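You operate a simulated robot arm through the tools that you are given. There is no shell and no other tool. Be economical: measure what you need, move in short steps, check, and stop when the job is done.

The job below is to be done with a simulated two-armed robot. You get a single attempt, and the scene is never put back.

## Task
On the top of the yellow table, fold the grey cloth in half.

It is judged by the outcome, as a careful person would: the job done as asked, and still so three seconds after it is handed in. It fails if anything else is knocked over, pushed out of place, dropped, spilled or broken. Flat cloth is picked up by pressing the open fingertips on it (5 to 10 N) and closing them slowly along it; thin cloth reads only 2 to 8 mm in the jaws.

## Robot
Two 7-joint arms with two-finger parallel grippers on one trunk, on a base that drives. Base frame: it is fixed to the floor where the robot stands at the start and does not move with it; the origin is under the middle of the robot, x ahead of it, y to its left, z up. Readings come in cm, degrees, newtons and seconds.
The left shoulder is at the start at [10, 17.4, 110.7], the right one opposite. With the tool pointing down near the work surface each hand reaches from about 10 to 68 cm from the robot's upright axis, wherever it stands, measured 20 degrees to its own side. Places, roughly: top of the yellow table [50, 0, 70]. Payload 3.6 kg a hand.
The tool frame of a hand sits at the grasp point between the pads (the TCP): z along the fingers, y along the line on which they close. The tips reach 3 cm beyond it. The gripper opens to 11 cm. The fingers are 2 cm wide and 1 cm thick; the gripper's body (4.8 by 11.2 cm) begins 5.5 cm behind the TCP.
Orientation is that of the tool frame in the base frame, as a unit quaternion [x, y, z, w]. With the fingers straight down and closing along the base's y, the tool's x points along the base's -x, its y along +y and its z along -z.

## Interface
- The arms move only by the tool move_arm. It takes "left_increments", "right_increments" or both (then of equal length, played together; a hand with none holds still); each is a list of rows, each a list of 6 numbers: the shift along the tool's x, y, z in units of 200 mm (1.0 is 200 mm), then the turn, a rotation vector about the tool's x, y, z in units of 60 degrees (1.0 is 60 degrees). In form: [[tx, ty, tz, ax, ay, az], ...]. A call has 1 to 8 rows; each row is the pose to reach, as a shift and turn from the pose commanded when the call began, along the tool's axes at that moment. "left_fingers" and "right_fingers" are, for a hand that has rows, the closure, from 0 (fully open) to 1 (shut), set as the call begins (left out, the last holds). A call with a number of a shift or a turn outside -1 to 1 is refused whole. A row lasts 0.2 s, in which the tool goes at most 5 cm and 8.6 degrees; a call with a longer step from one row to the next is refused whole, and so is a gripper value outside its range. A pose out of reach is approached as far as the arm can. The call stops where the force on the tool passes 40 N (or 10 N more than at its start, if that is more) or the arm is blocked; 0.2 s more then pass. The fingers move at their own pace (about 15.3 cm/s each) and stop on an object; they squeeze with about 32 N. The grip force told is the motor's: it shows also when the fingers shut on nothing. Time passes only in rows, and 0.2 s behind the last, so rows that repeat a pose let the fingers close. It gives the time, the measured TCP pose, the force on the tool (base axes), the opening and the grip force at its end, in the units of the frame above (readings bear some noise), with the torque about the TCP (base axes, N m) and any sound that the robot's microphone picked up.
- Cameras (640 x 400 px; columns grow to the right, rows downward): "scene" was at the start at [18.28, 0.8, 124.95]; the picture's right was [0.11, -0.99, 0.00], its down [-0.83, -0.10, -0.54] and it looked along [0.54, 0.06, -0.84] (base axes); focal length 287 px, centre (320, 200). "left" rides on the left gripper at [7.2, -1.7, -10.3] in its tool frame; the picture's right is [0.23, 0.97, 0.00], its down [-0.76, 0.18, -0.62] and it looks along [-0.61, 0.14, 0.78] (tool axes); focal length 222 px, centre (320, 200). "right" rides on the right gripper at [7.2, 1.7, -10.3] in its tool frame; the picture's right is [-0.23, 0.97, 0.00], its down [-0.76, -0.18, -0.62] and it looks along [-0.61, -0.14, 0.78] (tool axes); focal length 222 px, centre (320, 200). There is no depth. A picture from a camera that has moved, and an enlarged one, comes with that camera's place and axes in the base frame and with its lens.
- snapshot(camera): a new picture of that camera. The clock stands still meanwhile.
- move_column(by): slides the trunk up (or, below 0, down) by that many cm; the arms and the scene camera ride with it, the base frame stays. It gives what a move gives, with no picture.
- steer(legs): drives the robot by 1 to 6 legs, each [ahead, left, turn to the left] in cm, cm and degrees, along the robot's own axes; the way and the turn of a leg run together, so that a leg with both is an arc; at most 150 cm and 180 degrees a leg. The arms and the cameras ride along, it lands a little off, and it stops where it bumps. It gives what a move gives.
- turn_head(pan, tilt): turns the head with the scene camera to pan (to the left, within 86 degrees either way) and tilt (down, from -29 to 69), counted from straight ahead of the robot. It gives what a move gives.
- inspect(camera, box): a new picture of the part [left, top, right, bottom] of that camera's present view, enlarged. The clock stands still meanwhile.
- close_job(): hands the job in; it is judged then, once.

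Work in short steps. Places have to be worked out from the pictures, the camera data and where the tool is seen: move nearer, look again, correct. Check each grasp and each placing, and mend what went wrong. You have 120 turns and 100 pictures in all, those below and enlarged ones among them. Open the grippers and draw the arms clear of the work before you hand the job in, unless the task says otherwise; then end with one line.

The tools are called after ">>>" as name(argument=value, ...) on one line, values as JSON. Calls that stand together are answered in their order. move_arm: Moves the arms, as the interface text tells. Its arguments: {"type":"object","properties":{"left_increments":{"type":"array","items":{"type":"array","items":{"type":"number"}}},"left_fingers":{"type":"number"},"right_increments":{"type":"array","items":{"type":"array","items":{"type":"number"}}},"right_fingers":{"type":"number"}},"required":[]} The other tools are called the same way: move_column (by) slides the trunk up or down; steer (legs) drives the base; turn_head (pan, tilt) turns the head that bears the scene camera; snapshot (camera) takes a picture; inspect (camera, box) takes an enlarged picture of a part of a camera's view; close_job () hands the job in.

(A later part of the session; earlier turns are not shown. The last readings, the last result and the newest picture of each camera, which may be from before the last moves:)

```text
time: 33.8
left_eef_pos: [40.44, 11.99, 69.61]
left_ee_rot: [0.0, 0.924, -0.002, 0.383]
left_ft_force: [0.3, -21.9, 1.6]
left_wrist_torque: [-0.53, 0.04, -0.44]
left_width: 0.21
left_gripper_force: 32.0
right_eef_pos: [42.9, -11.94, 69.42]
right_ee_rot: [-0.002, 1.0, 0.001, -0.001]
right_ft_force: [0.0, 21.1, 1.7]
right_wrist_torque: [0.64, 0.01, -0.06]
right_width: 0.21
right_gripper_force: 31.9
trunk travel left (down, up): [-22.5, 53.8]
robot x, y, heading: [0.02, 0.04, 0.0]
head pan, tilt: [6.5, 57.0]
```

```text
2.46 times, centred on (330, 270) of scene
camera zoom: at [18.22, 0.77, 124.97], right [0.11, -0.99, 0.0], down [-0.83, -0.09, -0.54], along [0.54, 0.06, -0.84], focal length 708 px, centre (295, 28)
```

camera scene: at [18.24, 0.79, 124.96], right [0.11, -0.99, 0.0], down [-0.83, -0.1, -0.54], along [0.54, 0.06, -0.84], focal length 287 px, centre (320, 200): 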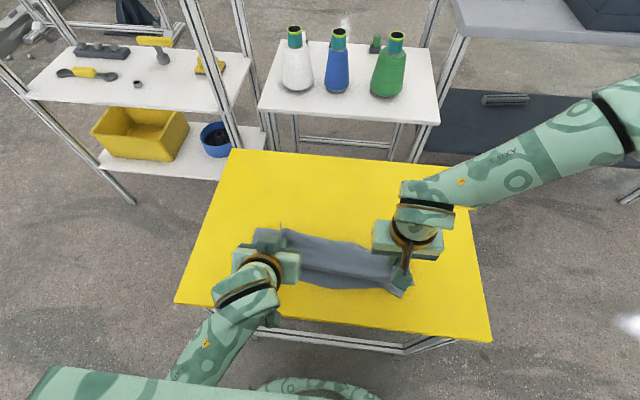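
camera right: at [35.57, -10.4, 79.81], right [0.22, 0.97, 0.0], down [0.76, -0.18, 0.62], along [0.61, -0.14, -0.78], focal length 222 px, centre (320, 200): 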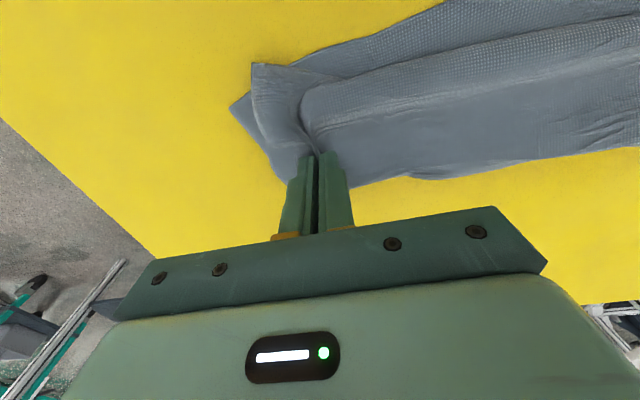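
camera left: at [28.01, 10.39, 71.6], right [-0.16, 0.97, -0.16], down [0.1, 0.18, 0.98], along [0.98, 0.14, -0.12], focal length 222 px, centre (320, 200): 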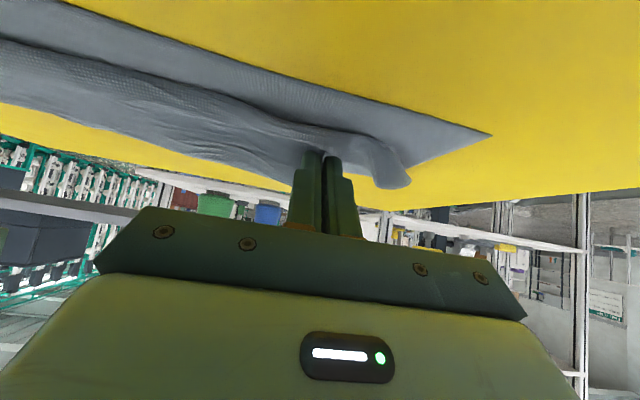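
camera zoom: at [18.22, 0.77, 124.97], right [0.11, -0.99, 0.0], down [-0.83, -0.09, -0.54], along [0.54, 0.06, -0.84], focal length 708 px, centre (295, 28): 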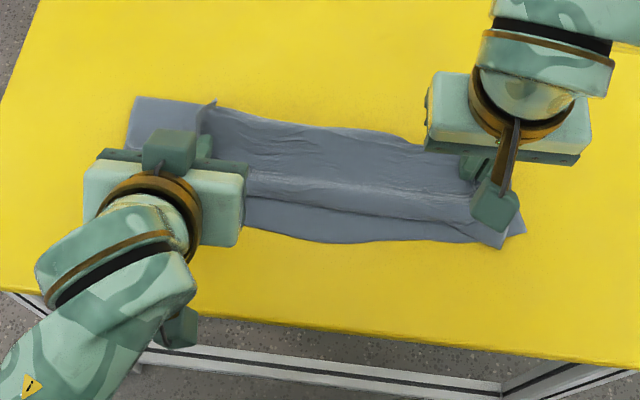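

The fold line ended up at x≈46.5 instead of ~51, because the right hand's detour pulled it nearer; so the halves are uneven. While still holding, I'll raise the edge back up and forward to x≈53 to peel the fold line out, then redo the second half of the arc.

>>> move_arm(left_increments=[[-0.141, -0.02, -0.071, 0, 0, 0], [-0.318, -0.02, -0.106, 0, 0, 0], [-0.495, -0.02, -0.071, 0, 0, 0], [-0.626, -0.02, 0.011, 0, 0, 0], [-0.696, -0.02, 0.117, 0, 0, 0], [-0.696, -0.02, 0.117, 0, 0, 0]], right_increments=[[-0.025, 0.02, -0.15, 0, 0, 0], [-0.1, 0.02, -0.3, 0, 0, 0], [-0.225, 0.02, -0.41, 0, 0, 0], [-0.375, 0.02, -0.46, 0, 0, 0], [-0.5, 0.02, -0.45, 0, 0, 0], [-0.5, 0.02, -0.45, 0, 0, 0]])

>>> snapshot(camera="scene")

>>> snapshot(camera="left")

>>> snapshot(camera="right")

```text
time: 34.5
left_eef_pos: [42.92, 13.34, 73.97]
left_ee_rot: [0.045, 0.924, 0.027, 0.378]
left_ft_force: [0.0, -26.7, 1.6]
left_wrist_torque: [-0.73, 0.02, -0.48]
left_width: 0.22
left_gripper_force: 32.9
right_eef_pos: [45.42, -10.87, 75.58]
right_ee_rot: [-0.007, 1.0, 0.009, 0.002]
right_ft_force: [-0.7, 25.8, -1.1]
right_wrist_torque: [0.82, -0.01, -0.11]
right_width: 0.27
right_gripper_force: 32.3
trunk travel left (down, up): [-22.5, 53.8]
robot x, y, heading: [0.29, 0.27, 0.1]
head pan, tilt: [6.5, 57.0]
stopped in row 3 (left hand): the force on the tool passed its limit at 45 N (the readings are from after the stop); the commanded pose is now the measured one
```

```text
48 pictures are left
camera scene: at [18.3, 0.78, 124.94], right [0.11, -0.99, 0.0], down [-0.83, -0.1, -0.54], along [0.54, 0.06, -0.84], focal length 287 px, centre (320, 200)
```

scene: 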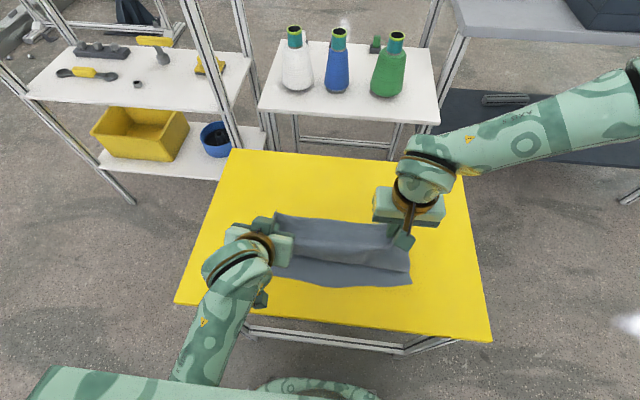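

```text
47 pictures are left
camera left: at [30.45, 12.32, 76.11], right [-0.1, 0.99, -0.08], down [0.11, 0.09, 0.99], along [0.99, 0.09, -0.12], focal length 222 px, centre (320, 200)
```

left: 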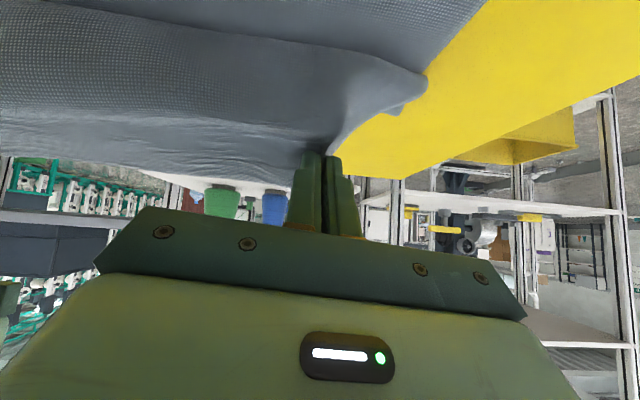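

```text
46 pictures are left
camera right: at [38.07, -9.47, 86.05], right [0.21, 0.98, 0.02], down [0.76, -0.18, 0.62], along [0.61, -0.12, -0.78], focal length 222 px, centre (320, 200)
```

right: 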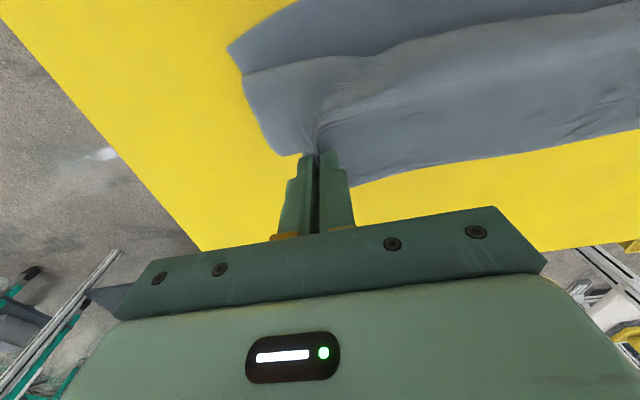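

Sideways tension (the hands drifted apart) stopped the motion. I bring the hands ~1.7 cm closer together, straighten and reduce the left tilt, and continue to x≈50.

>>> move_arm(left_increments=[[-0.09, -0.035, 0.02, 0.004, 0.08, -0.025], [-0.18, -0.03, 0.035, 0.008, 0.166, -0.05], [-0.27, -0.025, 0.05, 0.012, 0.25, -0.075], [-0.364, -0.022, 0.07, 0.015, 0.333, -0.1], [-0.364, -0.022, 0.07, 0.015, 0.333, -0.1]], right_increments=[[-0.06, 0.03, -0.04, 0, 0, 0], [-0.12, 0.03, -0.08, 0, 0, 0], [-0.18, 0.03, -0.11, 0, 0, 0], [-0.23, 0.03, -0.135, 0, 0, 0], [-0.23, 0.03, -0.135, 0, 0, 0]])

>>> snapshot(camera="scene")

>>> snapshot(camera="right")

```text
time: 34.8
left_eef_pos: [43.02, 14.25, 73.41]
left_ee_rot: [0.067, 0.933, 0.048, 0.35]
left_ft_force: [1.6, -19.4, 1.7]
left_wrist_torque: [-0.53, -0.05, -0.31]
left_width: 0.21
left_gripper_force: 31.7
right_eef_pos: [46.17, -10.14, 76.14]
right_ee_rot: [-0.011, 1.0, 0.014, 0.002]
right_ft_force: [-1.0, 19.0, -1.1]
right_wrist_torque: [0.62, 0.06, 0.01]
right_width: 0.29
right_gripper_force: 31.9
trunk travel left (down, up): [-22.5, 53.8]
robot x, y, heading: [-0.34, -0.02, 0.2]
head pan, tilt: [6.5, 57.0]
stopped in row 1 (left hand): the force on the tool passed its limit at 46 N (the readings are from after the stop); the commanded pose is now the measured one
```

```text
45 pictures are left
camera scene: at [18.31, 0.81, 124.94], right [0.11, -0.99, 0.0], down [-0.83, -0.1, -0.54], along [0.54, 0.06, -0.84], focal length 287 px, centre (320, 200)
```

scene: 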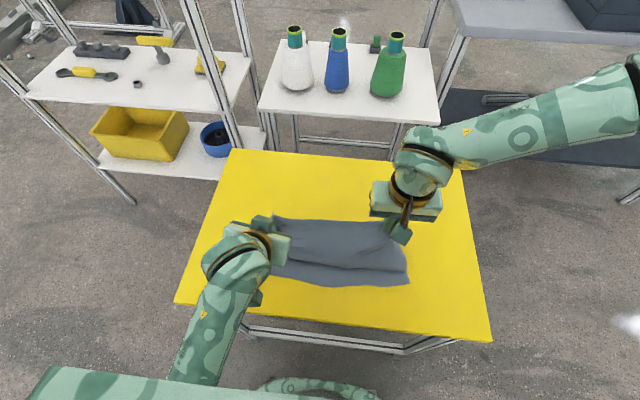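

```text
44 pictures are left
camera right: at [38.73, -8.94, 86.64], right [0.21, 0.98, 0.03], down [0.76, -0.18, 0.62], along [0.61, -0.11, -0.78], focal length 222 px, centre (320, 200)
```

right: 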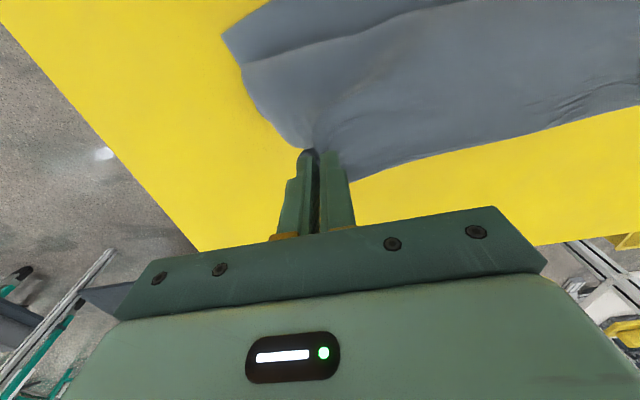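

The left arm veers outward as it un-tilts (an awkward joint posture) and tautens the cloth. I give slack by moving the right hand 3.5 cm inward, holding the left.

>>> move_arm(right_increments=[[0, 0.06, 0, 0, 0, 0], [0, 0.12, 0, 0, 0, 0], [0, 0.175, 0, 0, 0, 0]])

>>> move_arm(left_increments=[[-0.03, -0.02, -0.03, 0, 0.08, -0.03], [-0.06, -0.04, -0.06, 0, 0.16, -0.06], [-0.09, -0.06, -0.09, 0, 0.24, -0.09]])

```text
time: 35.6
left_eef_pos: [42.75, 14.39, 73.34]
left_ee_rot: [0.066, 0.934, 0.052, 0.348]
left_ft_force: [0.6, -0.3, 0.1]
left_wrist_torque: [-0.03, -0.02, 0.0]
left_width: 0.18
left_gripper_force: 31.7
right_eef_pos: [46.11, -6.86, 76.31]
right_ee_rot: [-0.008, 1.0, 0.01, 0.003]
right_ft_force: [-0.5, 0.0, 0.4]
right_wrist_torque: [-0.02, -0.02, 0.02]
right_width: 0.19
right_gripper_force: 32.8
trunk travel left (down, up): [-22.5, 53.8]
robot x, y, heading: [0.06, -0.27, -0.2]
head pan, tilt: [6.5, 57.0]
```

```text
time: 36.2
left_eef_pos: [42.38, 17.8, 72.66]
left_ee_rot: [0.098, 0.946, 0.113, 0.288]
left_ft_force: [1.8, -25.8, 3.7]
left_wrist_torque: [-0.81, -0.13, -0.32]
left_width: 0.17
left_gripper_force: 31.9
right_eef_pos: [45.66, -5.94, 76.41]
right_ee_rot: [-0.017, 1.0, 0.022, 0.004]
right_ft_force: [-2.0, 25.2, -4.1]
right_wrist_torque: [0.81, 0.05, -0.1]
right_width: 0.2
right_gripper_force: 32.0
trunk travel left (down, up): [-22.5, 53.8]
robot x, y, heading: [-0.03, -0.19, -0.1]
head pan, tilt: [6.5, 57.0]
stopped in row 2 (right hand): the force on the tool passed its limit at 50 N (the readings are from after the stop); the commanded pose is now the measured one
```

Same veer again, with 26 N of tension. I move the right hand further inward for slack, then let the left finish straightening to vertical.

>>> move_arm(right_increments=[[0, 0.08, 0, 0, 0, 0], [0, 0.16, 0, 0, 0, 0], [0, 0.25, 0, 0, 0, 0], [0, 0.34, 0, 0, 0, 0], [0, 0.34, 0, 0, 0, 0]])

>>> move_arm(left_increments=[[0, 0, -0.02, 0, 0, -0.05], [0, 0, -0.03, 0, 0, -0.1], [0, 0, -0.03, 0, 0, -0.1], [0, 0, -0.03, 0, 0, -0.1]])

>>> snapshot(camera="scene")

```text
time: 37.4
left_eef_pos: [42.21, 18.08, 72.62]
left_ee_rot: [0.097, 0.947, 0.118, 0.284]
left_ft_force: [-0.1, -0.6, -0.2]
left_wrist_torque: [-0.02, 0.0, 0.0]
left_width: 0.19
left_gripper_force: 31.8
right_eef_pos: [45.57, 0.62, 76.75]
right_ee_rot: [-0.015, 1.0, 0.018, 0.003]
right_ft_force: [0.6, -0.6, 1.0]
right_wrist_torque: [0.0, 0.0, -0.03]
right_width: 0.19
right_gripper_force: 32.4
trunk travel left (down, up): [-22.5, 53.8]
robot x, y, heading: [-0.33, -0.21, -0.1]
head pan, tilt: [6.5, 57.0]
```

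```text
time: 38.4
left_eef_pos: [42.07, 20.08, 73.12]
left_ee_rot: [0.068, 0.944, 0.135, 0.295]
left_ft_force: [-0.3, 0.1, 0.2]
left_wrist_torque: [-0.04, 0.0, 0.0]
left_width: 0.21
left_gripper_force: 32.0
right_eef_pos: [45.56, 0.62, 76.69]
right_ee_rot: [-0.016, 1.0, 0.02, 0.003]
right_ft_force: [0.2, 0.1, 0.1]
right_wrist_torque: [-0.02, 0.0, -0.02]
right_width: 0.17
right_gripper_force: 32.0
trunk travel left (down, up): [-22.5, 53.8]
robot x, y, heading: [-0.08, -0.04, 0.2]
head pan, tilt: [6.5, 57.0]
```

```text
43 pictures are left
camera scene: at [18.26, 0.77, 124.96], right [0.11, -0.99, 0.0], down [-0.83, -0.09, -0.54], along [0.54, 0.06, -0.84], focal length 287 px, centre (320, 200)
```

scene: 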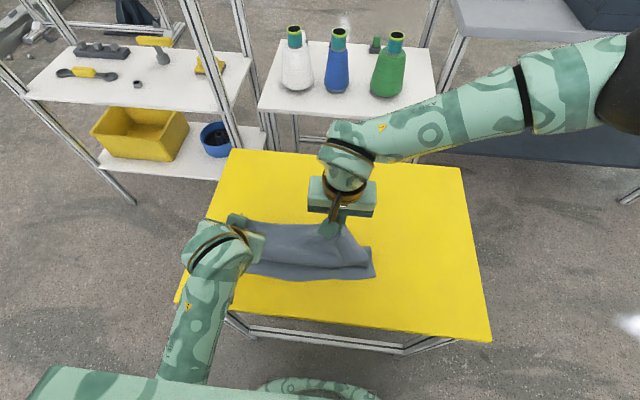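

There is slack now (no force). I turn the left hand fully vertical over six rows, with a small lift.

>>> move_arm(left_increments=[[-0.014, 0, -0.02, 0.044, 0.096, -0.022], [-0.028, 0, -0.04, 0.088, 0.192, -0.044], [-0.042, 0, -0.06, 0.131, 0.288, -0.066], [-0.056, 0, -0.08, 0.175, 0.383, -0.089], [-0.07, 0, -0.1, 0.219, 0.479, -0.111], [-0.084, 0, -0.125, 0.263, 0.575, -0.133], [-0.084, 0, -0.125, 0.263, 0.575, -0.133]])

>>> snapshot(camera="scene")

```text
time: 38.9
left_eef_pos: [41.17, 23.13, 72.46]
left_ee_rot: [0.092, 0.953, 0.164, 0.236]
left_ft_force: [0.5, -8.0, 2.0]
left_wrist_torque: [-0.27, 0.0, -0.05]
left_width: 0.2
left_gripper_force: 32.0
right_eef_pos: [45.44, 0.83, 76.65]
right_ee_rot: [-0.017, 1.0, 0.023, 0.003]
right_ft_force: [-0.8, 8.5, -1.9]
right_wrist_torque: [0.31, 0.04, -0.05]
right_width: 0.2
right_gripper_force: 31.7
trunk travel left (down, up): [-22.5, 53.8]
robot x, y, heading: [0.3, -0.18, 0.1]
head pan, tilt: [6.5, 57.0]
stopped in row 2 (left hand): the arm was blocked; the commanded pose is now the measured one
```

```text
42 pictures are left
camera scene: at [18.29, 0.77, 124.95], right [0.11, -0.99, 0.0], down [-0.83, -0.1, -0.54], along [0.54, 0.06, -0.84], focal length 287 px, centre (320, 200)
```

scene: 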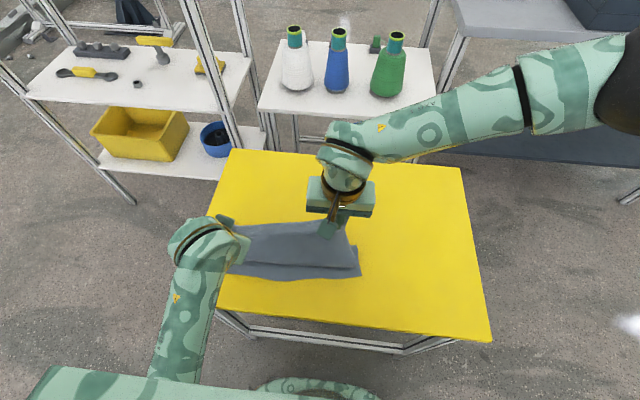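

The left arm hit a joint limit and dragged the cloth ~8 cm leftward; it is still fully on the table. I'll bring the left hand back to its earlier comfortable pose (40.5, 12, 73 at 45°), with the right moving back in step.

>>> move_arm(left_increments=[[-0.024, -0.1, -0.038, 0.045, -0.057, -0.057], [-0.048, -0.2, -0.076, 0.09, -0.113, -0.114], [-0.072, -0.3, -0.114, 0.134, -0.17, -0.171], [-0.097, -0.4, -0.152, 0.18, -0.226, -0.228], [-0.121, -0.504, -0.19, 0.224, -0.283, -0.285], [-0.121, -0.504, -0.19, 0.224, -0.283, -0.285]], right_increments=[[0, -0.08, 0, 0, 0, 0], [0, -0.18, 0, 0, 0, 0], [0, -0.28, 0, 0, 0, 0], [0, -0.38, 0, 0, 0, 0], [0, -0.48, 0, 0, 0, 0], [0, -0.48, 0, 0, 0, 0]])

>>> snapshot(camera="scene")

```text
time: 39.8
left_eef_pos: [41.17, 18.03, 72.57]
left_ee_rot: [0.077, 0.927, 0.087, 0.356]
left_ft_force: [1.5, -20.8, 2.4]
left_wrist_torque: [-0.61, -0.12, -0.36]
left_width: 0.2
left_gripper_force: 32.0
right_eef_pos: [45.65, -5.75, 76.48]
right_ee_rot: [-0.02, 0.999, 0.028, 0.004]
right_ft_force: [-2.5, 19.9, -2.6]
right_wrist_torque: [0.68, 0.04, -0.09]
right_width: 0.21
right_gripper_force: 32.3
trunk travel left (down, up): [-22.5, 53.8]
robot x, y, heading: [-0.05, 0.09, -0.1]
head pan, tilt: [6.5, 57.0]
stopped in row 4 (left hand): the force on the tool passed its limit at 41 N (the readings are from after the stop); the commanded pose is now the measured one
```

```text
41 pictures are left
camera scene: at [18.24, 0.77, 124.96], right [0.11, -0.99, 0.0], down [-0.83, -0.09, -0.54], along [0.54, 0.06, -0.84], focal length 287 px, centre (320, 200)
```

scene: 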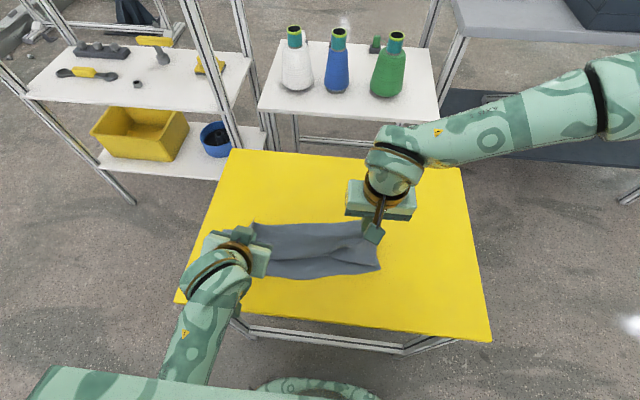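

The right led too fast. Holding the right now, I let the left complete its return inward.

>>> move_arm(left_increments=[[-0.01, -0.06, -0.016, 0.024, -0.012, -0.05], [-0.02, -0.12, -0.032, 0.048, -0.025, -0.1], [-0.03, -0.18, -0.05, 0.072, -0.038, -0.15], [-0.039, -0.242, -0.065, 0.097, -0.05, -0.2], [-0.039, -0.242, -0.065, 0.097, -0.05, -0.2]])

>>> move_arm(right_increments=[[0, -0.05, 0, 0, 0, 0], [0, -0.1, 0, 0, 0, 0], [0, -0.15, 0, 0, 0, 0]])

>>> snapshot(camera="scene")

```text
time: 40.8
left_eef_pos: [40.65, 16.81, 72.06]
left_ee_rot: [0.063, 0.918, 0.066, 0.386]
left_ft_force: [0.7, -6.1, 1.5]
left_wrist_torque: [-0.17, -0.06, -0.08]
left_width: 0.19
left_gripper_force: 32.2
right_eef_pos: [45.66, -6.06, 76.39]
right_ee_rot: [-0.017, 1.0, 0.024, 0.003]
right_ft_force: [-0.6, 6.0, -0.3]
right_wrist_torque: [0.2, 0.02, -0.03]
right_width: 0.18
right_gripper_force: 32.7
trunk travel left (down, up): [-22.5, 53.8]
robot x, y, heading: [0.32, 0.26, -0.1]
head pan, tilt: [6.5, 57.0]
stopped in row 4 (left hand): the arm was blocked; the commanded pose is now the measured one
```

```text
time: 41.5
left_eef_pos: [40.58, 16.29, 72.26]
left_ee_rot: [0.065, 0.916, 0.054, 0.391]
left_ft_force: [3.0, -22.0, 3.1]
left_wrist_torque: [-0.55, -0.12, -0.47]
left_width: 0.19
left_gripper_force: 32.0
right_eef_pos: [45.56, -7.71, 76.46]
right_ee_rot: [-0.023, 0.999, 0.032, 0.003]
right_ft_force: [-1.8, 21.2, -3.1]
right_wrist_torque: [0.73, 0.08, -0.03]
right_width: 0.24
right_gripper_force: 31.8
trunk travel left (down, up): [-22.5, 53.8]
robot x, y, heading: [0.07, -0.19, -0.1]
head pan, tilt: [6.5, 57.0]
stopped in row 3 (left hand): the force on the tool passed its limit at 43 N (the readings are from after the stop); the commanded pose is now the measured one
```

```text
40 pictures are left
camera scene: at [18.25, 0.76, 124.96], right [0.11, -0.99, 0.0], down [-0.83, -0.09, -0.54], along [0.54, 0.06, -0.84], focal length 287 px, centre (320, 200)
```

scene: 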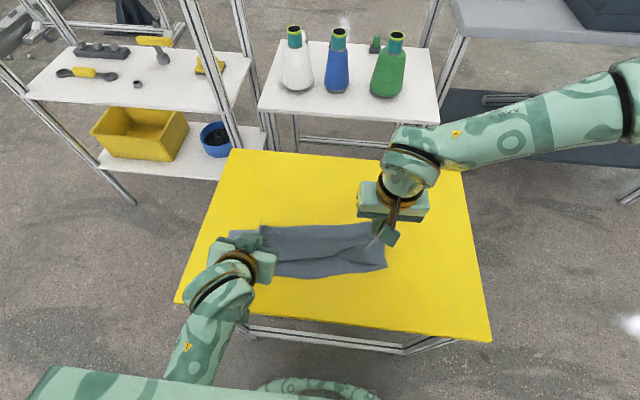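

The left arm is stuck at a joint limit in this posture. New plan: lay the top layer down further toward me, so that its rim lies on bare table beyond the bottom layer; then I can release and regrasp it with the hands vertical. I move both back toward the robot and down.

>>> move_arm(left_increments=[[0.056, -0.008, -0.032, 0, 0, 0], [0.112, -0.015, -0.065, 0, 0, 0], [0.168, -0.022, -0.1, 0, 0, 0], [0.224, -0.03, -0.13, 0, 0, 0], [0.224, -0.03, -0.13, 0, 0, 0]], right_increments=[[0.07, 0.06, 0.06, 0, 0, 0], [0.14, 0.075, 0.12, 0, 0, 0], [0.21, 0.075, 0.18, 0, 0, 0], [0.28, 0.075, 0.22, 0, 0, 0], [0.28, 0.075, 0.22, 0, 0, 0]])

>>> snapshot(camera="scene")

>>> snapshot(camera="right")

>>> snapshot(camera="left")

```text
time: 42.7
left_eef_pos: [35.67, 16.95, 70.55]
left_ee_rot: [0.072, 0.915, 0.065, 0.391]
left_ft_force: [-0.5, -4.5, 0.0]
left_wrist_torque: [-0.14, -0.01, -0.05]
left_width: 0.18
left_gripper_force: 31.7
right_eef_pos: [40.06, -6.43, 72.2]
right_ee_rot: [-0.021, 0.999, 0.028, 0.003]
right_ft_force: [-0.7, 3.8, 0.5]
right_wrist_torque: [0.16, 0.02, -0.03]
right_width: 0.16
right_gripper_force: 31.9
trunk travel left (down, up): [-22.5, 53.8]
robot x, y, heading: [-0.01, -0.2, -0.0]
head pan, tilt: [6.5, 57.0]
```

```text
39 pictures are left
camera scene: at [18.25, 0.76, 124.96], right [0.11, -0.99, 0.0], down [-0.83, -0.09, -0.54], along [0.54, 0.06, -0.84], focal length 287 px, centre (320, 200)
```

scene: 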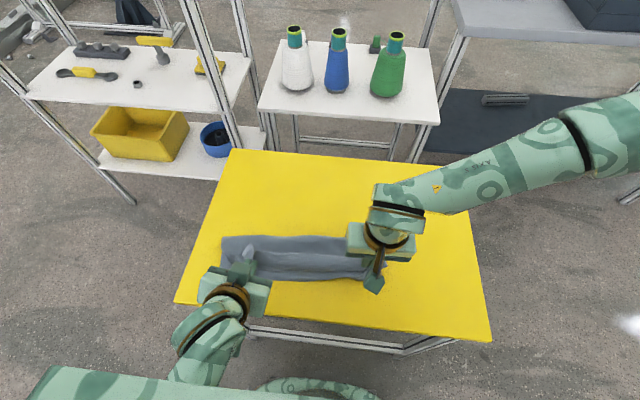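

```text
38 pictures are left
camera right: at [32.6, -5.73, 82.62], right [0.19, 0.98, 0.06], down [0.77, -0.18, 0.62], along [0.62, -0.07, -0.78], focal length 222 px, centre (320, 200)
```

right: 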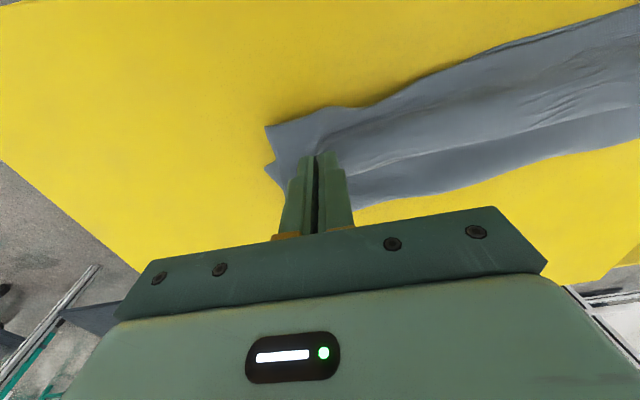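

```text
37 pictures are left
camera left: at [23.17, 15.91, 72.18], right [-0.08, 1.0, 0.01], down [0.08, 0.0, 1.0], along [0.99, 0.08, -0.08], focal length 222 px, centre (320, 200)
```

left: 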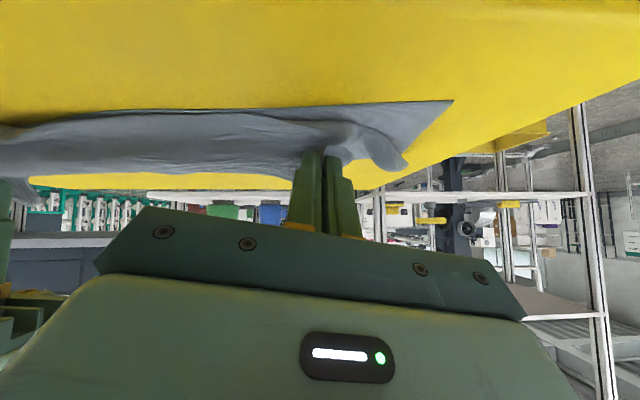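

The whole bundle slides rather than unrolling. Cleaner idea: lift the cloth completely off the table with both hands, straighten the left hand up high where there's room, then re-lay it. I raise both about 17 cm with some slack between them.

>>> move_arm(left_increments=[[-0.1, 0.01, -0.06, 0, 0, 0], [-0.2, 0.02, -0.12, 0, 0, 0], [-0.3, 0.03, -0.18, 0, 0, 0], [-0.4, 0.038, -0.24, 0, 0, 0], [-0.5, 0.048, -0.3, 0, 0, 0], [-0.6, 0.057, -0.36, 0, 0, 0], [-0.7, 0.067, -0.42, 0, 0, 0], [-0.79, 0.076, -0.478, 0, 0, 0]], right_increments=[[0, 0.06, -0.1, 0, 0, 0], [0, 0.12, -0.2, 0, 0, 0], [0, 0.16, -0.3, 0, 0, 0], [0, 0.18, -0.4, 0, 0, 0], [0, 0.2, -0.5, 0, 0, 0], [0, 0.2, -0.6, 0, 0, 0], [0, 0.2, -0.7, 0, 0, 0], [0, 0.2, -0.8, 0, 0, 0]])

>>> snapshot(camera="scene")

```text
time: 43.6
left_eef_pos: [35.7, 17.84, 75.6]
left_ee_rot: [0.141, 0.911, 0.1, 0.375]
left_ft_force: [-0.2, 0.2, -0.5]
left_wrist_torque: [-0.05, -0.01, 0.01]
left_width: 0.21
left_gripper_force: 32.2
right_eef_pos: [39.94, -3.7, 78.31]
right_ee_rot: [-0.022, 0.999, 0.028, 0.003]
right_ft_force: [0.0, -0.3, 0.6]
right_wrist_torque: [-0.03, 0.02, 0.0]
right_width: 0.18
right_gripper_force: 32.5
trunk travel left (down, up): [-22.5, 53.8]
robot x, y, heading: [-0.07, -0.1, -0.1]
head pan, tilt: [6.5, 57.0]
stopped in row 4 (left hand): the arm was blocked; the commanded pose is now the measured one
```

```text
36 pictures are left
camera scene: at [18.25, 0.77, 124.95], right [0.11, -0.99, 0.0], down [-0.83, -0.09, -0.54], along [0.54, 0.06, -0.84], focal length 287 px, centre (320, 200)
```

scene: 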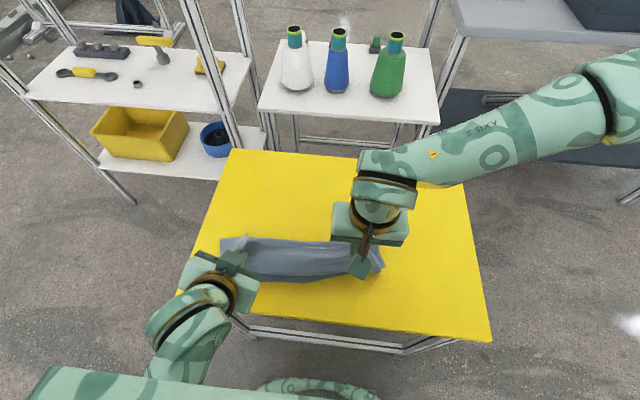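

The left arm is blocked, apparently with its elbow tucked low by the robot. I use the trunk column instead to lift both hands and the cloth by 22 cm.

>>> move_column(by=22)

>>> snapshot(camera="scene")

```text
time: 45.4
left_eef_pos: [34.48, 19.91, 94.13]
left_ee_rot: [0.194, 0.9, 0.137, 0.365]
left_ft_force: [2.2, -12.6, 1.8]
left_wrist_torque: [-0.43, -0.07, -0.19]
left_width: 0.2
left_gripper_force: 32.3
right_eef_pos: [39.82, -3.42, 98.12]
right_ee_rot: [-0.024, 0.999, 0.032, 0.005]
right_ft_force: [-1.9, 12.0, -3.1]
right_wrist_torque: [0.47, 0.05, -0.07]
right_width: 0.21
right_gripper_force: 32.4
trunk travel left (down, up): [-42.1, 34.2]
robot x, y, heading: [-0.2, 0.16, -0.1]
head pan, tilt: [6.5, 57.0]
stopped: the arm was blocked; the commanded pose is now the measured one
```

```text
35 pictures are left
camera scene: at [10.67, 0.78, 145.0], right [0.11, -0.99, 0.0], down [-0.83, -0.1, -0.54], along [0.54, 0.06, -0.84], focal length 287 px, centre (320, 200)
```

scene: 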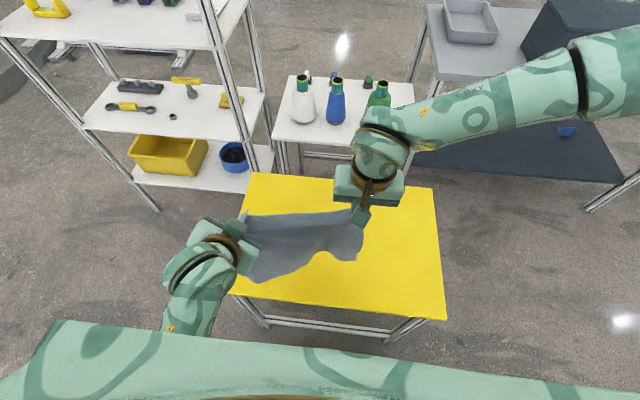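

The cloth now hangs nearly free. I'll look at the left arm to understand what blocks it.

>>> turn_head(pan=50, tilt=60)

>>> snapshot(camera="scene")

```text
time: 46.5
left_eef_pos: [34.56, 19.93, 94.0]
left_ee_rot: [0.193, 0.901, 0.139, 0.364]
left_ft_force: [2.7, -17.8, 1.8]
left_wrist_torque: [-0.53, -0.12, -0.28]
left_width: 0.19
left_gripper_force: 32.3
right_eef_pos: [39.8, -3.64, 98.05]
right_ee_rot: [-0.023, 0.999, 0.031, 0.005]
right_ft_force: [-2.0, 18.4, -3.2]
right_wrist_torque: [0.6, 0.1, -0.05]
right_width: 0.19
right_gripper_force: 32.3
trunk travel left (down, up): [-42.1, 34.2]
robot x, y, heading: [-0.06, -0.11, 0.1]
head pan, tilt: [50.0, 60.0]
```

```text
34 pictures are left
camera scene: at [8.08, 5.07, 144.59], right [0.77, -0.64, 0.0], down [-0.56, -0.66, -0.5], along [0.32, 0.38, -0.87], focal length 287 px, centre (320, 200)
```

scene: 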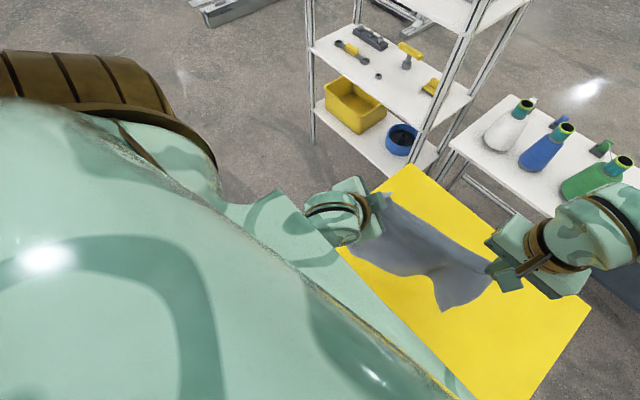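

The left elbow is folded tightly under the shoulder, so the cure is to extend that hand forward and away. I move both hands 10 cm forward with extra slack in the cloth.

>>> move_arm(left_increments=[[-0.03, 0.02, 0.04, 0, 0, 0], [-0.09, 0.07, 0.115, 0, 0, 0], [-0.15, 0.11, 0.19, 0, 0, 0], [-0.22, 0.16, 0.28, 0, 0, 0], [-0.286, 0.212, 0.366, 0, 0, 0], [-0.286, 0.212, 0.366, 0, 0, 0]], right_increments=[[-0.05, 0.12, 0, 0, 0, 0], [-0.15, 0.22, 0, 0, 0, 0], [-0.26, 0.3, 0, 0, 0, 0], [-0.38, 0.3, 0, 0, 0, 0], [-0.5, 0.3, 0, 0, 0, 0], [-0.5, 0.3, 0, 0, 0, 0]])

```text
time: 47.9
left_eef_pos: [44.17, 23.21, 93.66]
left_ee_rot: [0.204, 0.899, 0.156, 0.355]
left_ft_force: [-0.2, 0.4, 0.3]
left_wrist_torque: [-0.02, 0.03, 0.01]
left_width: 0.2
left_gripper_force: 31.8
right_eef_pos: [49.38, 2.65, 98.4]
right_ee_rot: [-0.022, 0.999, 0.03, 0.006]
right_ft_force: [0.7, 0.4, 0.9]
right_wrist_torque: [-0.01, -0.01, -0.04]
right_width: 0.19
right_gripper_force: 31.8
trunk travel left (down, up): [-42.1, 34.2]
robot x, y, heading: [-0.47, 0.16, 0.3]
head pan, tilt: [50.0, 60.0]
```

That freed it: no blocking, no tension. Now I rotate the left hand to vertical while both go a bit further forward.

>>> move_arm(left_increments=[[-0.04, 0.02, 0.01, 0.044, 0.1, -0.058], [-0.08, 0.04, 0.02, 0.088, 0.2, -0.115], [-0.12, 0.06, 0.03, 0.132, 0.3, -0.173], [-0.16, 0.08, 0.04, 0.176, 0.4, -0.23], [-0.2, 0.1, 0.05, 0.22, 0.5, -0.288], [-0.23, 0.12, 0.06, 0.264, 0.6, -0.346], [-0.25, 0.128, 0.07, 0.308, 0.702, -0.404], [-0.25, 0.128, 0.07, 0.308, 0.702, -0.404]], right_increments=[[-0.03, 0, 0, 0, 0, 0], [-0.06, 0, 0, 0, 0, 0], [-0.09, 0, 0, 0, 0, 0], [-0.12, 0, 0, 0, 0, 0], [-0.15, 0, 0, 0, 0, 0], [-0.15, 0, 0, 0, 0, 0], [-0.15, 0, 0, 0, 0, 0], [-0.15, 0, 0, 0, 0, 0]])

>>> turn_head(pan=0, tilt=50)

>>> snapshot(camera="scene")

```text
time: 48.5
left_eef_pos: [45.71, 27.76, 94.78]
left_ee_rot: [0.175, 0.93, 0.179, 0.27]
left_ft_force: [0.8, -0.1, -0.5]
left_wrist_torque: [-0.05, 0.0, -0.03]
left_width: 0.18
left_gripper_force: 31.8
right_eef_pos: [50.21, 3.41, 98.49]
right_ee_rot: [-0.027, 0.999, 0.035, 0.002]
right_ft_force: [0.5, 0.3, 0.1]
right_wrist_torque: [-0.01, 0.0, 0.0]
right_width: 0.02
right_gripper_force: 32.1
trunk travel left (down, up): [-42.1, 34.2]
robot x, y, heading: [-0.14, 0.04, -0.2]
head pan, tilt: [50.0, 60.0]
stopped in row 2 (left hand): the arm was blocked; the commanded pose is now the measured one
```

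```text
time: 49.7
left_eef_pos: [45.76, 27.8, 94.86]
left_ee_rot: [0.175, 0.93, 0.179, 0.27]
left_ft_force: [-0.3, 0.0, 0.0]
left_wrist_torque: [-0.03, -0.02, 0.01]
left_width: 0.19
left_gripper_force: 31.8
right_eef_pos: [50.16, 3.47, 98.48]
right_ee_rot: [-0.027, 0.999, 0.035, 0.003]
right_ft_force: [-0.5, 0.0, 0.8]
right_wrist_torque: [0.0, -0.01, 0.02]
right_width: 0.0
right_gripper_force: 32.2
trunk travel left (down, up): [-42.1, 34.2]
robot x, y, heading: [0.17, -0.2, -0.0]
head pan, tilt: [0.0, 50.0]
```

```text
33 pictures are left
camera scene: at [11.51, -0.01, 145.84], right [0.0, -1.0, 0.0], down [-0.77, 0.0, -0.64], along [0.64, 0.0, -0.77], focal length 287 px, centre (320, 200)
```

scene: 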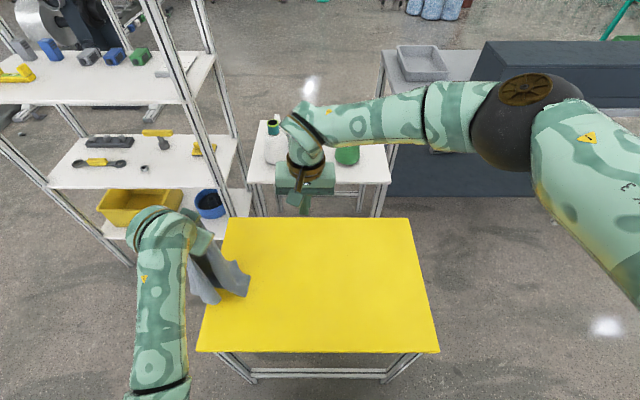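

The left veered again and pulled the cloth out of the right hand; the cloth now hangs from the left hand alone, above the table's left edge. I move the right aside and bring the left inward and forward over the table.

>>> move_arm(left_increments=[[-0.1, -0.04, -0.017, 0, 0, 0], [-0.2, -0.08, -0.034, 0, 0, 0], [-0.3, -0.118, -0.05, 0, 0, 0], [-0.4, -0.157, -0.067, 0, 0, 0], [-0.495, -0.196, -0.084, 0, 0, 0], [-0.495, -0.196, -0.084, 0, 0, 0]], right_increments=[[0, -0.18, 0, 0, 0, 0], [0, -0.37, 0, 0, 0, 0], [0, -0.56, 0, 0, 0, 0], [0, -0.75, 0, 0, 0, 0], [0, -0.85, 0, 0, 0, 0], [0, -0.85, 0, 0, 0, 0]])

```text
time: 50.8
left_eef_pos: [50.83, 27.48, 97.79]
left_ee_rot: [0.181, 0.917, 0.253, 0.252]
left_ft_force: [-0.1, 0.1, -0.4]
left_wrist_torque: [-0.04, 0.02, 0.0]
left_width: 0.19
left_gripper_force: 32.4
right_eef_pos: [50.98, -11.73, 97.31]
right_ee_rot: [-0.027, 0.999, 0.035, 0.002]
right_ft_force: [-0.4, -0.7, 0.1]
right_wrist_torque: [0.02, -0.01, 0.01]
right_width: 0.0
right_gripper_force: 32.1
trunk travel left (down, up): [-42.1, 34.2]
robot x, y, heading: [-0.19, -0.18, -0.1]
head pan, tilt: [0.0, 50.0]
stopped in row 5 (left hand): the arm was blocked; the commanded pose is now the measured one
```

The left is still joint-limited inward. I try extending it forward and up to unfold the elbow.

>>> move_arm(left_increments=[[-0.1, 0.08, -0.05, 0, 0, 0], [-0.2, 0.16, -0.1, 0, 0, 0], [-0.31, 0.25, -0.155, 0, 0, 0], [-0.43, 0.34, -0.21, 0, 0, 0], [-0.43, 0.34, -0.21, 0, 0, 0]])

>>> turn_head(pan=35, tilt=45)

>>> snapshot(camera="scene")

```text
time: 52.0
left_eef_pos: [56.85, 28.69, 108.18]
left_ee_rot: [0.179, 0.915, 0.26, 0.249]
left_ft_force: [-0.3, 0.3, 0.6]
left_wrist_torque: [-0.05, 0.04, 0.01]
left_width: 0.17
left_gripper_force: 31.7
right_eef_pos: [50.98, -11.75, 97.3]
right_ee_rot: [-0.027, 0.999, 0.035, 0.002]
right_ft_force: [0.3, -0.2, 0.0]
right_wrist_torque: [0.04, 0.03, 0.0]
right_width: 0.0
right_gripper_force: 32.0
trunk travel left (down, up): [-42.1, 34.2]
robot x, y, heading: [0.13, 0.12, 0.1]
head pan, tilt: [0.0, 50.0]
```

```text
time: 53.0
left_eef_pos: [56.88, 28.55, 108.26]
left_ee_rot: [0.178, 0.915, 0.261, 0.252]
left_ft_force: [0.1, -0.2, 0.3]
left_wrist_torque: [-0.06, 0.01, 0.0]
left_width: 0.2
left_gripper_force: 31.7
right_eef_pos: [50.94, -11.67, 97.25]
right_ee_rot: [-0.027, 0.999, 0.035, 0.002]
right_ft_force: [-0.7, 0.0, 0.3]
right_wrist_torque: [0.01, 0.03, 0.01]
right_width: 0.0
right_gripper_force: 32.2
trunk travel left (down, up): [-42.1, 34.2]
robot x, y, heading: [0.02, -0.31, 0.1]
head pan, tilt: [35.0, 45.0]
```

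```text
32 pictures are left
camera scene: at [10.48, 4.62, 146.54], right [0.57, -0.82, 0.0], down [-0.58, -0.41, -0.71], along [0.58, 0.41, -0.71], focal length 287 px, centre (320, 200)
```

scene: 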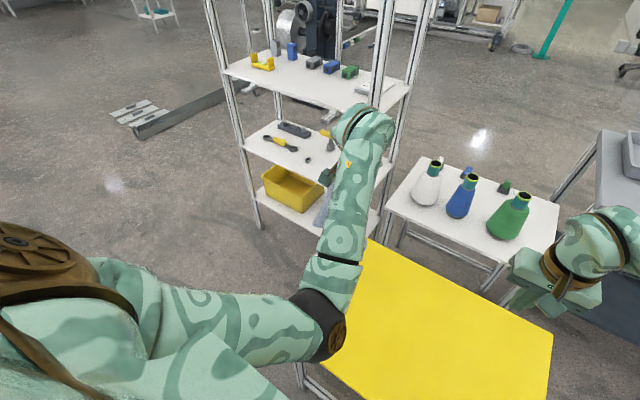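

The elbow is now extended with no block. I rotate the left to vertical here while drawing it inward, watching that it stays clear of the shelf.

>>> move_arm(left_increments=[[-0.015, -0.025, -0.012, 0.073, 0.071, -0.05], [-0.03, -0.05, -0.024, 0.146, 0.142, -0.1], [-0.05, -0.085, -0.04, 0.22, 0.213, -0.15], [-0.067, -0.114, -0.054, 0.293, 0.284, -0.2], [-0.084, -0.142, -0.068, 0.366, 0.354, -0.25], [-0.1, -0.17, -0.081, 0.44, 0.425, -0.3], [-0.118, -0.2, -0.095, 0.513, 0.496, -0.35], [-0.118, -0.2, -0.095, 0.513, 0.496, -0.35]])

```text
time: 54.8
left_eef_pos: [56.85, 22.45, 108.06]
left_ee_rot: [0.005, 1.0, -0.009, -0.004]
left_ft_force: [0.1, 0.3, 0.7]
left_wrist_torque: [0.04, -0.03, -0.03]
left_width: 0.21
left_gripper_force: 32.0
right_eef_pos: [50.99, -11.67, 97.27]
right_ee_rot: [-0.027, 0.999, 0.035, 0.003]
right_ft_force: [-0.6, 0.2, -0.3]
right_wrist_torque: [-0.02, -0.02, 0.0]
right_width: 0.0
right_gripper_force: 32.5
trunk travel left (down, up): [-42.1, 34.2]
robot x, y, heading: [0.26, 0.06, 0.0]
head pan, tilt: [35.0, 45.0]
```

The left hand is vertical again. Now I centre the head and look at how the cloth hangs.

>>> turn_head(pan=8, tilt=42)

>>> snapshot(camera="scene")

```text
time: 55.7
left_eef_pos: [56.89, 22.44, 108.07]
left_ee_rot: [0.005, 1.0, -0.008, -0.004]
left_ft_force: [0.2, 0.3, -1.0]
left_wrist_torque: [0.01, -0.01, -0.02]
left_width: 0.21
left_gripper_force: 31.9
right_eef_pos: [50.98, -11.69, 97.15]
right_ee_rot: [-0.026, 0.999, 0.034, 0.003]
right_ft_force: [0.1, 0.1, -0.1]
right_wrist_torque: [0.0, -0.04, -0.02]
right_width: 0.0
right_gripper_force: 31.8
trunk travel left (down, up): [-42.1, 34.2]
robot x, y, heading: [-0.25, -0.07, 0.1]
head pan, tilt: [8.0, 42.0]
```

```text
31 pictures are left
camera scene: at [12.1, 1.14, 146.97], right [0.14, -0.99, 0.0], down [-0.66, -0.09, -0.74], along [0.74, 0.1, -0.67], focal length 287 px, centre (320, 200)
```

scene: 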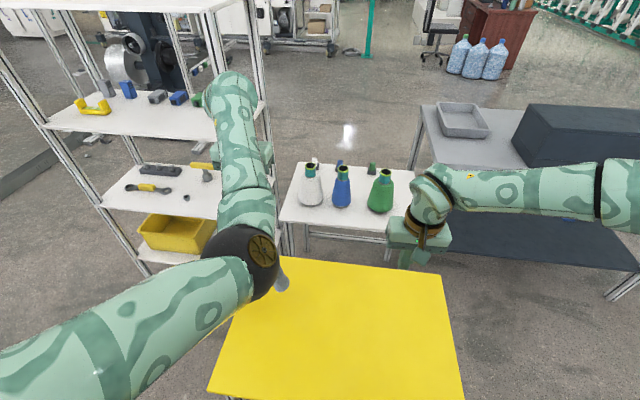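

The arm hides the cloth. I bring the left hand to the middle over the table to see it hang.

>>> move_arm(left_increments=[[0, -0.2, 0, 0, 0, 0], [0, -0.4, 0, 0, 0, 0], [0, -0.6, 0, 0, 0, 0], [0, -0.8, 0, 0, 0, 0], [0, -0.8, 0, 0, 0, 0]], right_increments=[[0, -0.2, 0, 0, 0, 0], [0, -0.35, 0, 0, 0, 0], [0, -0.35, 0, 0, 0, 0], [0, -0.35, 0, 0, 0, 0], [0, -0.35, 0, 0, 0, 0]], right_fingers=0.0)

>>> snapshot(camera="scene")

>>> snapshot(camera="right")

```text
time: 56.9
left_eef_pos: [56.64, 6.51, 108.28]
left_ee_rot: [0.004, 1.0, -0.009, -0.004]
left_ft_force: [-0.2, -0.2, 0.4]
left_wrist_torque: [0.03, -0.01, 0.01]
left_width: 0.19
left_gripper_force: 31.7
right_eef_pos: [51.66, -18.56, 96.73]
right_ee_rot: [-0.027, 0.999, 0.034, 0.003]
right_ft_force: [0.1, -0.3, 0.3]
right_wrist_torque: [0.0, 0.01, -0.02]
right_width: 11.03
right_gripper_force: 0.1
trunk travel left (down, up): [-42.1, 34.2]
robot x, y, heading: [0.07, -0.12, 0.1]
head pan, tilt: [8.0, 42.0]
```

```text
30 pictures are left
camera scene: at [12.12, 1.2, 146.97], right [0.14, -0.99, 0.0], down [-0.66, -0.09, -0.74], along [0.74, 0.1, -0.67], focal length 287 px, centre (320, 200)
```

scene: 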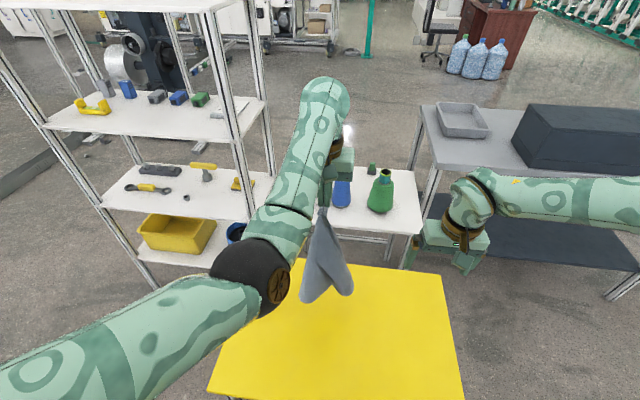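

```text
29 pictures are left
camera right: at [44.28, -18.08, 107.18], right [0.17, 0.98, 0.07], down [0.77, -0.18, 0.61], along [0.62, -0.05, -0.79], focal length 222 px, centre (320, 200)
```

right: 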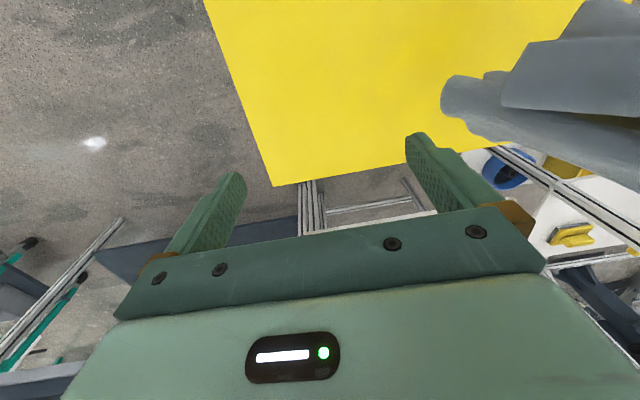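

The cloth hangs from the left hand with its lower lobes just above the table. I'll lay it diagonally: first carry the held corner to the near-right, then sweep down toward the far-left so it spreads out. The right hand moves aside.

>>> move_arm(left_increments=[[0.06, -0.04, 0, 0, 0, 0], [0.2, -0.18, 0, 0, 0, 0], [0.34, -0.32, 0, 0, 0, 0], [0.48, -0.46, 0, 0, 0, 0], [0.58, -0.56, 0, 0, 0, 0], [0.63, -0.62, 0, 0, 0, 0], [0.63, -0.62, 0, 0, 0, 0]], right_increments=[[0, -0.2, 0, 0, 0, 0], [0, -0.4, 0, 0, 0, 0], [0, -0.6, 0, 0, 0, 0], [0, -0.6, 0, 0, 0, 0], [0, -0.6, 0, 0, 0, 0], [0, -0.6, 0, 0, 0, 0], [0, -0.6, 0, 0, 0, 0]])

```text
time: 58.5
left_eef_pos: [43.69, -5.23, 108.4]
left_ee_rot: [0.003, 1.0, -0.009, -0.003]
left_ft_force: [0.3, -0.1, -0.6]
left_wrist_torque: [0.04, -0.02, -0.02]
left_width: 0.19
left_gripper_force: 32.2
left hand out of reach, approached as far as the arm can: row 2, 3, 4, 5, 6
right_eef_pos: [52.05, -30.65, 96.07]
right_ee_rot: [-0.027, 0.999, 0.034, 0.003]
right_ft_force: [-0.2, -0.2, -0.3]
right_wrist_torque: [-0.02, 0.0, 0.02]
right_width: 10.99
right_gripper_force: 0.3
trunk travel left (down, up): [-42.1, 34.2]
robot x, y, heading: [-0.07, -0.09, 0.3]
head pan, tilt: [8.0, 42.0]
```

It reached the start point. Now I sweep forward-left while descending.

>>> move_arm(left_increments=[[-0.05, 0.06, 0.15, 0, 0, 0], [-0.12, 0.15, 0.3, 0, 0, 0], [-0.2, 0.25, 0.42, 0, 0, 0], [-0.28, 0.35, 0.54, 0, 0, 0], [-0.36, 0.45, 0.66, 0, 0, 0], [-0.44, 0.55, 0.78, 0, 0, 0], [-0.52, 0.65, 0.88, 0, 0, 0], [-0.6, 0.75, 0.95, 0, 0, 0]])

>>> snapshot(camera="scene")

```text
time: 60.3
left_eef_pos: [55.98, 8.88, 89.19]
left_ee_rot: [0.005, 1.0, -0.009, -0.004]
left_ft_force: [-0.1, 0.2, -0.3]
left_wrist_torque: [0.02, -0.04, 0.01]
left_width: 0.18
left_gripper_force: 32.0
right_eef_pos: [51.87, -30.75, 96.04]
right_ee_rot: [-0.027, 0.999, 0.034, 0.002]
right_ft_force: [-0.3, 0.2, -0.2]
right_wrist_torque: [0.02, 0.01, 0.0]
right_width: 11.02
right_gripper_force: 0.0
trunk travel left (down, up): [-42.1, 34.2]
robot x, y, heading: [0.12, -0.09, 0.2]
head pan, tilt: [8.0, 42.0]
```

```text
28 pictures are left
camera scene: at [12.13, 1.14, 146.97], right [0.14, -0.99, 0.0], down [-0.66, -0.09, -0.74], along [0.74, 0.1, -0.67], focal length 287 px, centre (320, 200)
```

scene: 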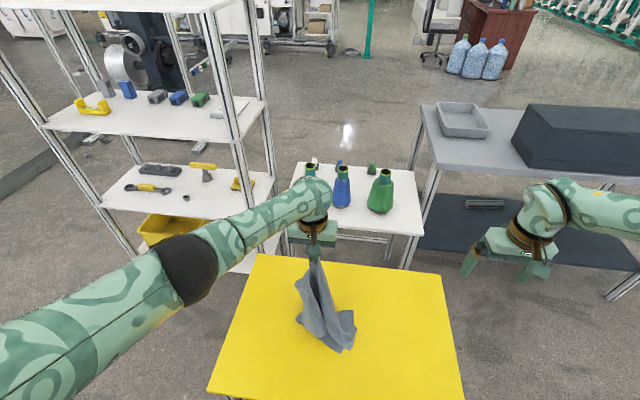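

It's laying out nicely. I continue sweeping, then lower the column the rest of the way.

>>> move_arm(left_increments=[[-0.05, 0.08, 0.09, 0, 0, 0], [-0.1, 0.16, 0.18, 0, 0, 0], [-0.16, 0.24, 0.27, 0, 0, 0], [-0.22, 0.33, 0.36, 0, 0, 0], [-0.27, 0.42, 0.44, 0, 0, 0], [-0.27, 0.42, 0.44, 0, 0, 0]])

>>> move_column(by=-10)

>>> snapshot(camera="scene")

```text
time: 61.7
left_eef_pos: [57.03, 17.35, 83.43]
left_ee_rot: [0.005, 1.0, -0.008, -0.004]
left_ft_force: [-0.1, -0.1, 0.2]
left_wrist_torque: [0.0, -0.01, -0.02]
left_width: 0.17
left_gripper_force: 31.7
left hand out of reach, approached as far as the arm can: row 2, 3, 4, 5, 6
right_eef_pos: [52.0, -30.69, 95.97]
right_ee_rot: [-0.027, 0.999, 0.034, 0.002]
right_ft_force: [0.1, 1.0, 0.3]
right_wrist_torque: [0.0, 0.0, 0.0]
right_width: 11.01
right_gripper_force: 0.0
trunk travel left (down, up): [-42.1, 34.2]
robot x, y, heading: [-0.22, -0.17, -0.1]
head pan, tilt: [8.0, 42.0]
```

```text
time: 63.0
left_eef_pos: [56.21, 17.07, 70.34]
left_ee_rot: [0.004, 0.999, -0.009, -0.033]
left_ft_force: [-0.1, 0.3, 0.4]
left_wrist_torque: [0.07, -0.03, 0.0]
left_width: 0.17
left_gripper_force: 32.5
right_eef_pos: [51.99, -30.56, 85.99]
right_ee_rot: [-0.027, 0.999, 0.035, 0.002]
right_ft_force: [0.2, -0.2, -0.1]
right_wrist_torque: [0.0, -0.01, -0.01]
right_width: 11.0
right_gripper_force: 0.0
trunk travel left (down, up): [-32.1, 44.2]
robot x, y, heading: [0.18, -0.02, -0.1]
head pan, tilt: [8.0, 42.0]
```

```text
27 pictures are left
camera scene: at [15.2, 1.11, 136.87], right [0.14, -0.99, 0.0], down [-0.66, -0.09, -0.74], along [0.74, 0.1, -0.67], focal length 287 px, centre (320, 200)
```

scene: 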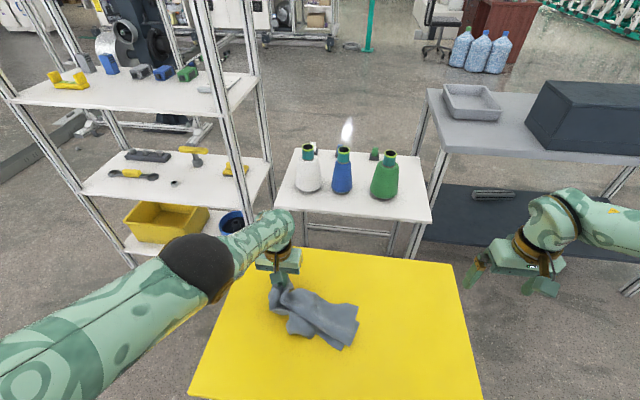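

The cloth lies as a loose bundle from (56, 17) toward (46, −5). I zoom in to identify its corners.

>>> inspect(camera="scene", box=[240, 250, 400, 370])

```text
3.33 times, centred on (320, 310) of scene
camera zoom: at [15.2, 1.11, 136.87], right [0.14, -0.99, 0.0], down [-0.66, -0.09, -0.74], along [0.74, 0.1, -0.67], focal length 958 px, centre (320, -167)
```

zoom: 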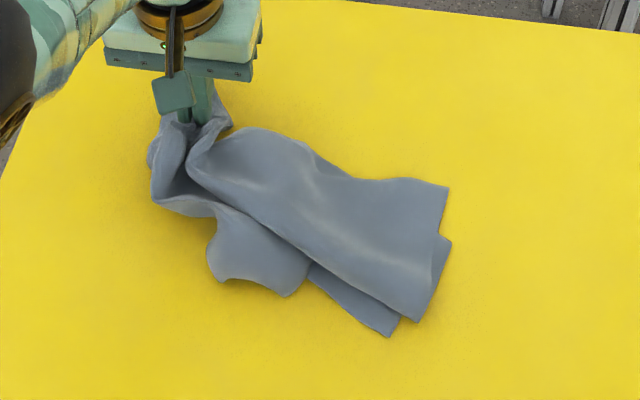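

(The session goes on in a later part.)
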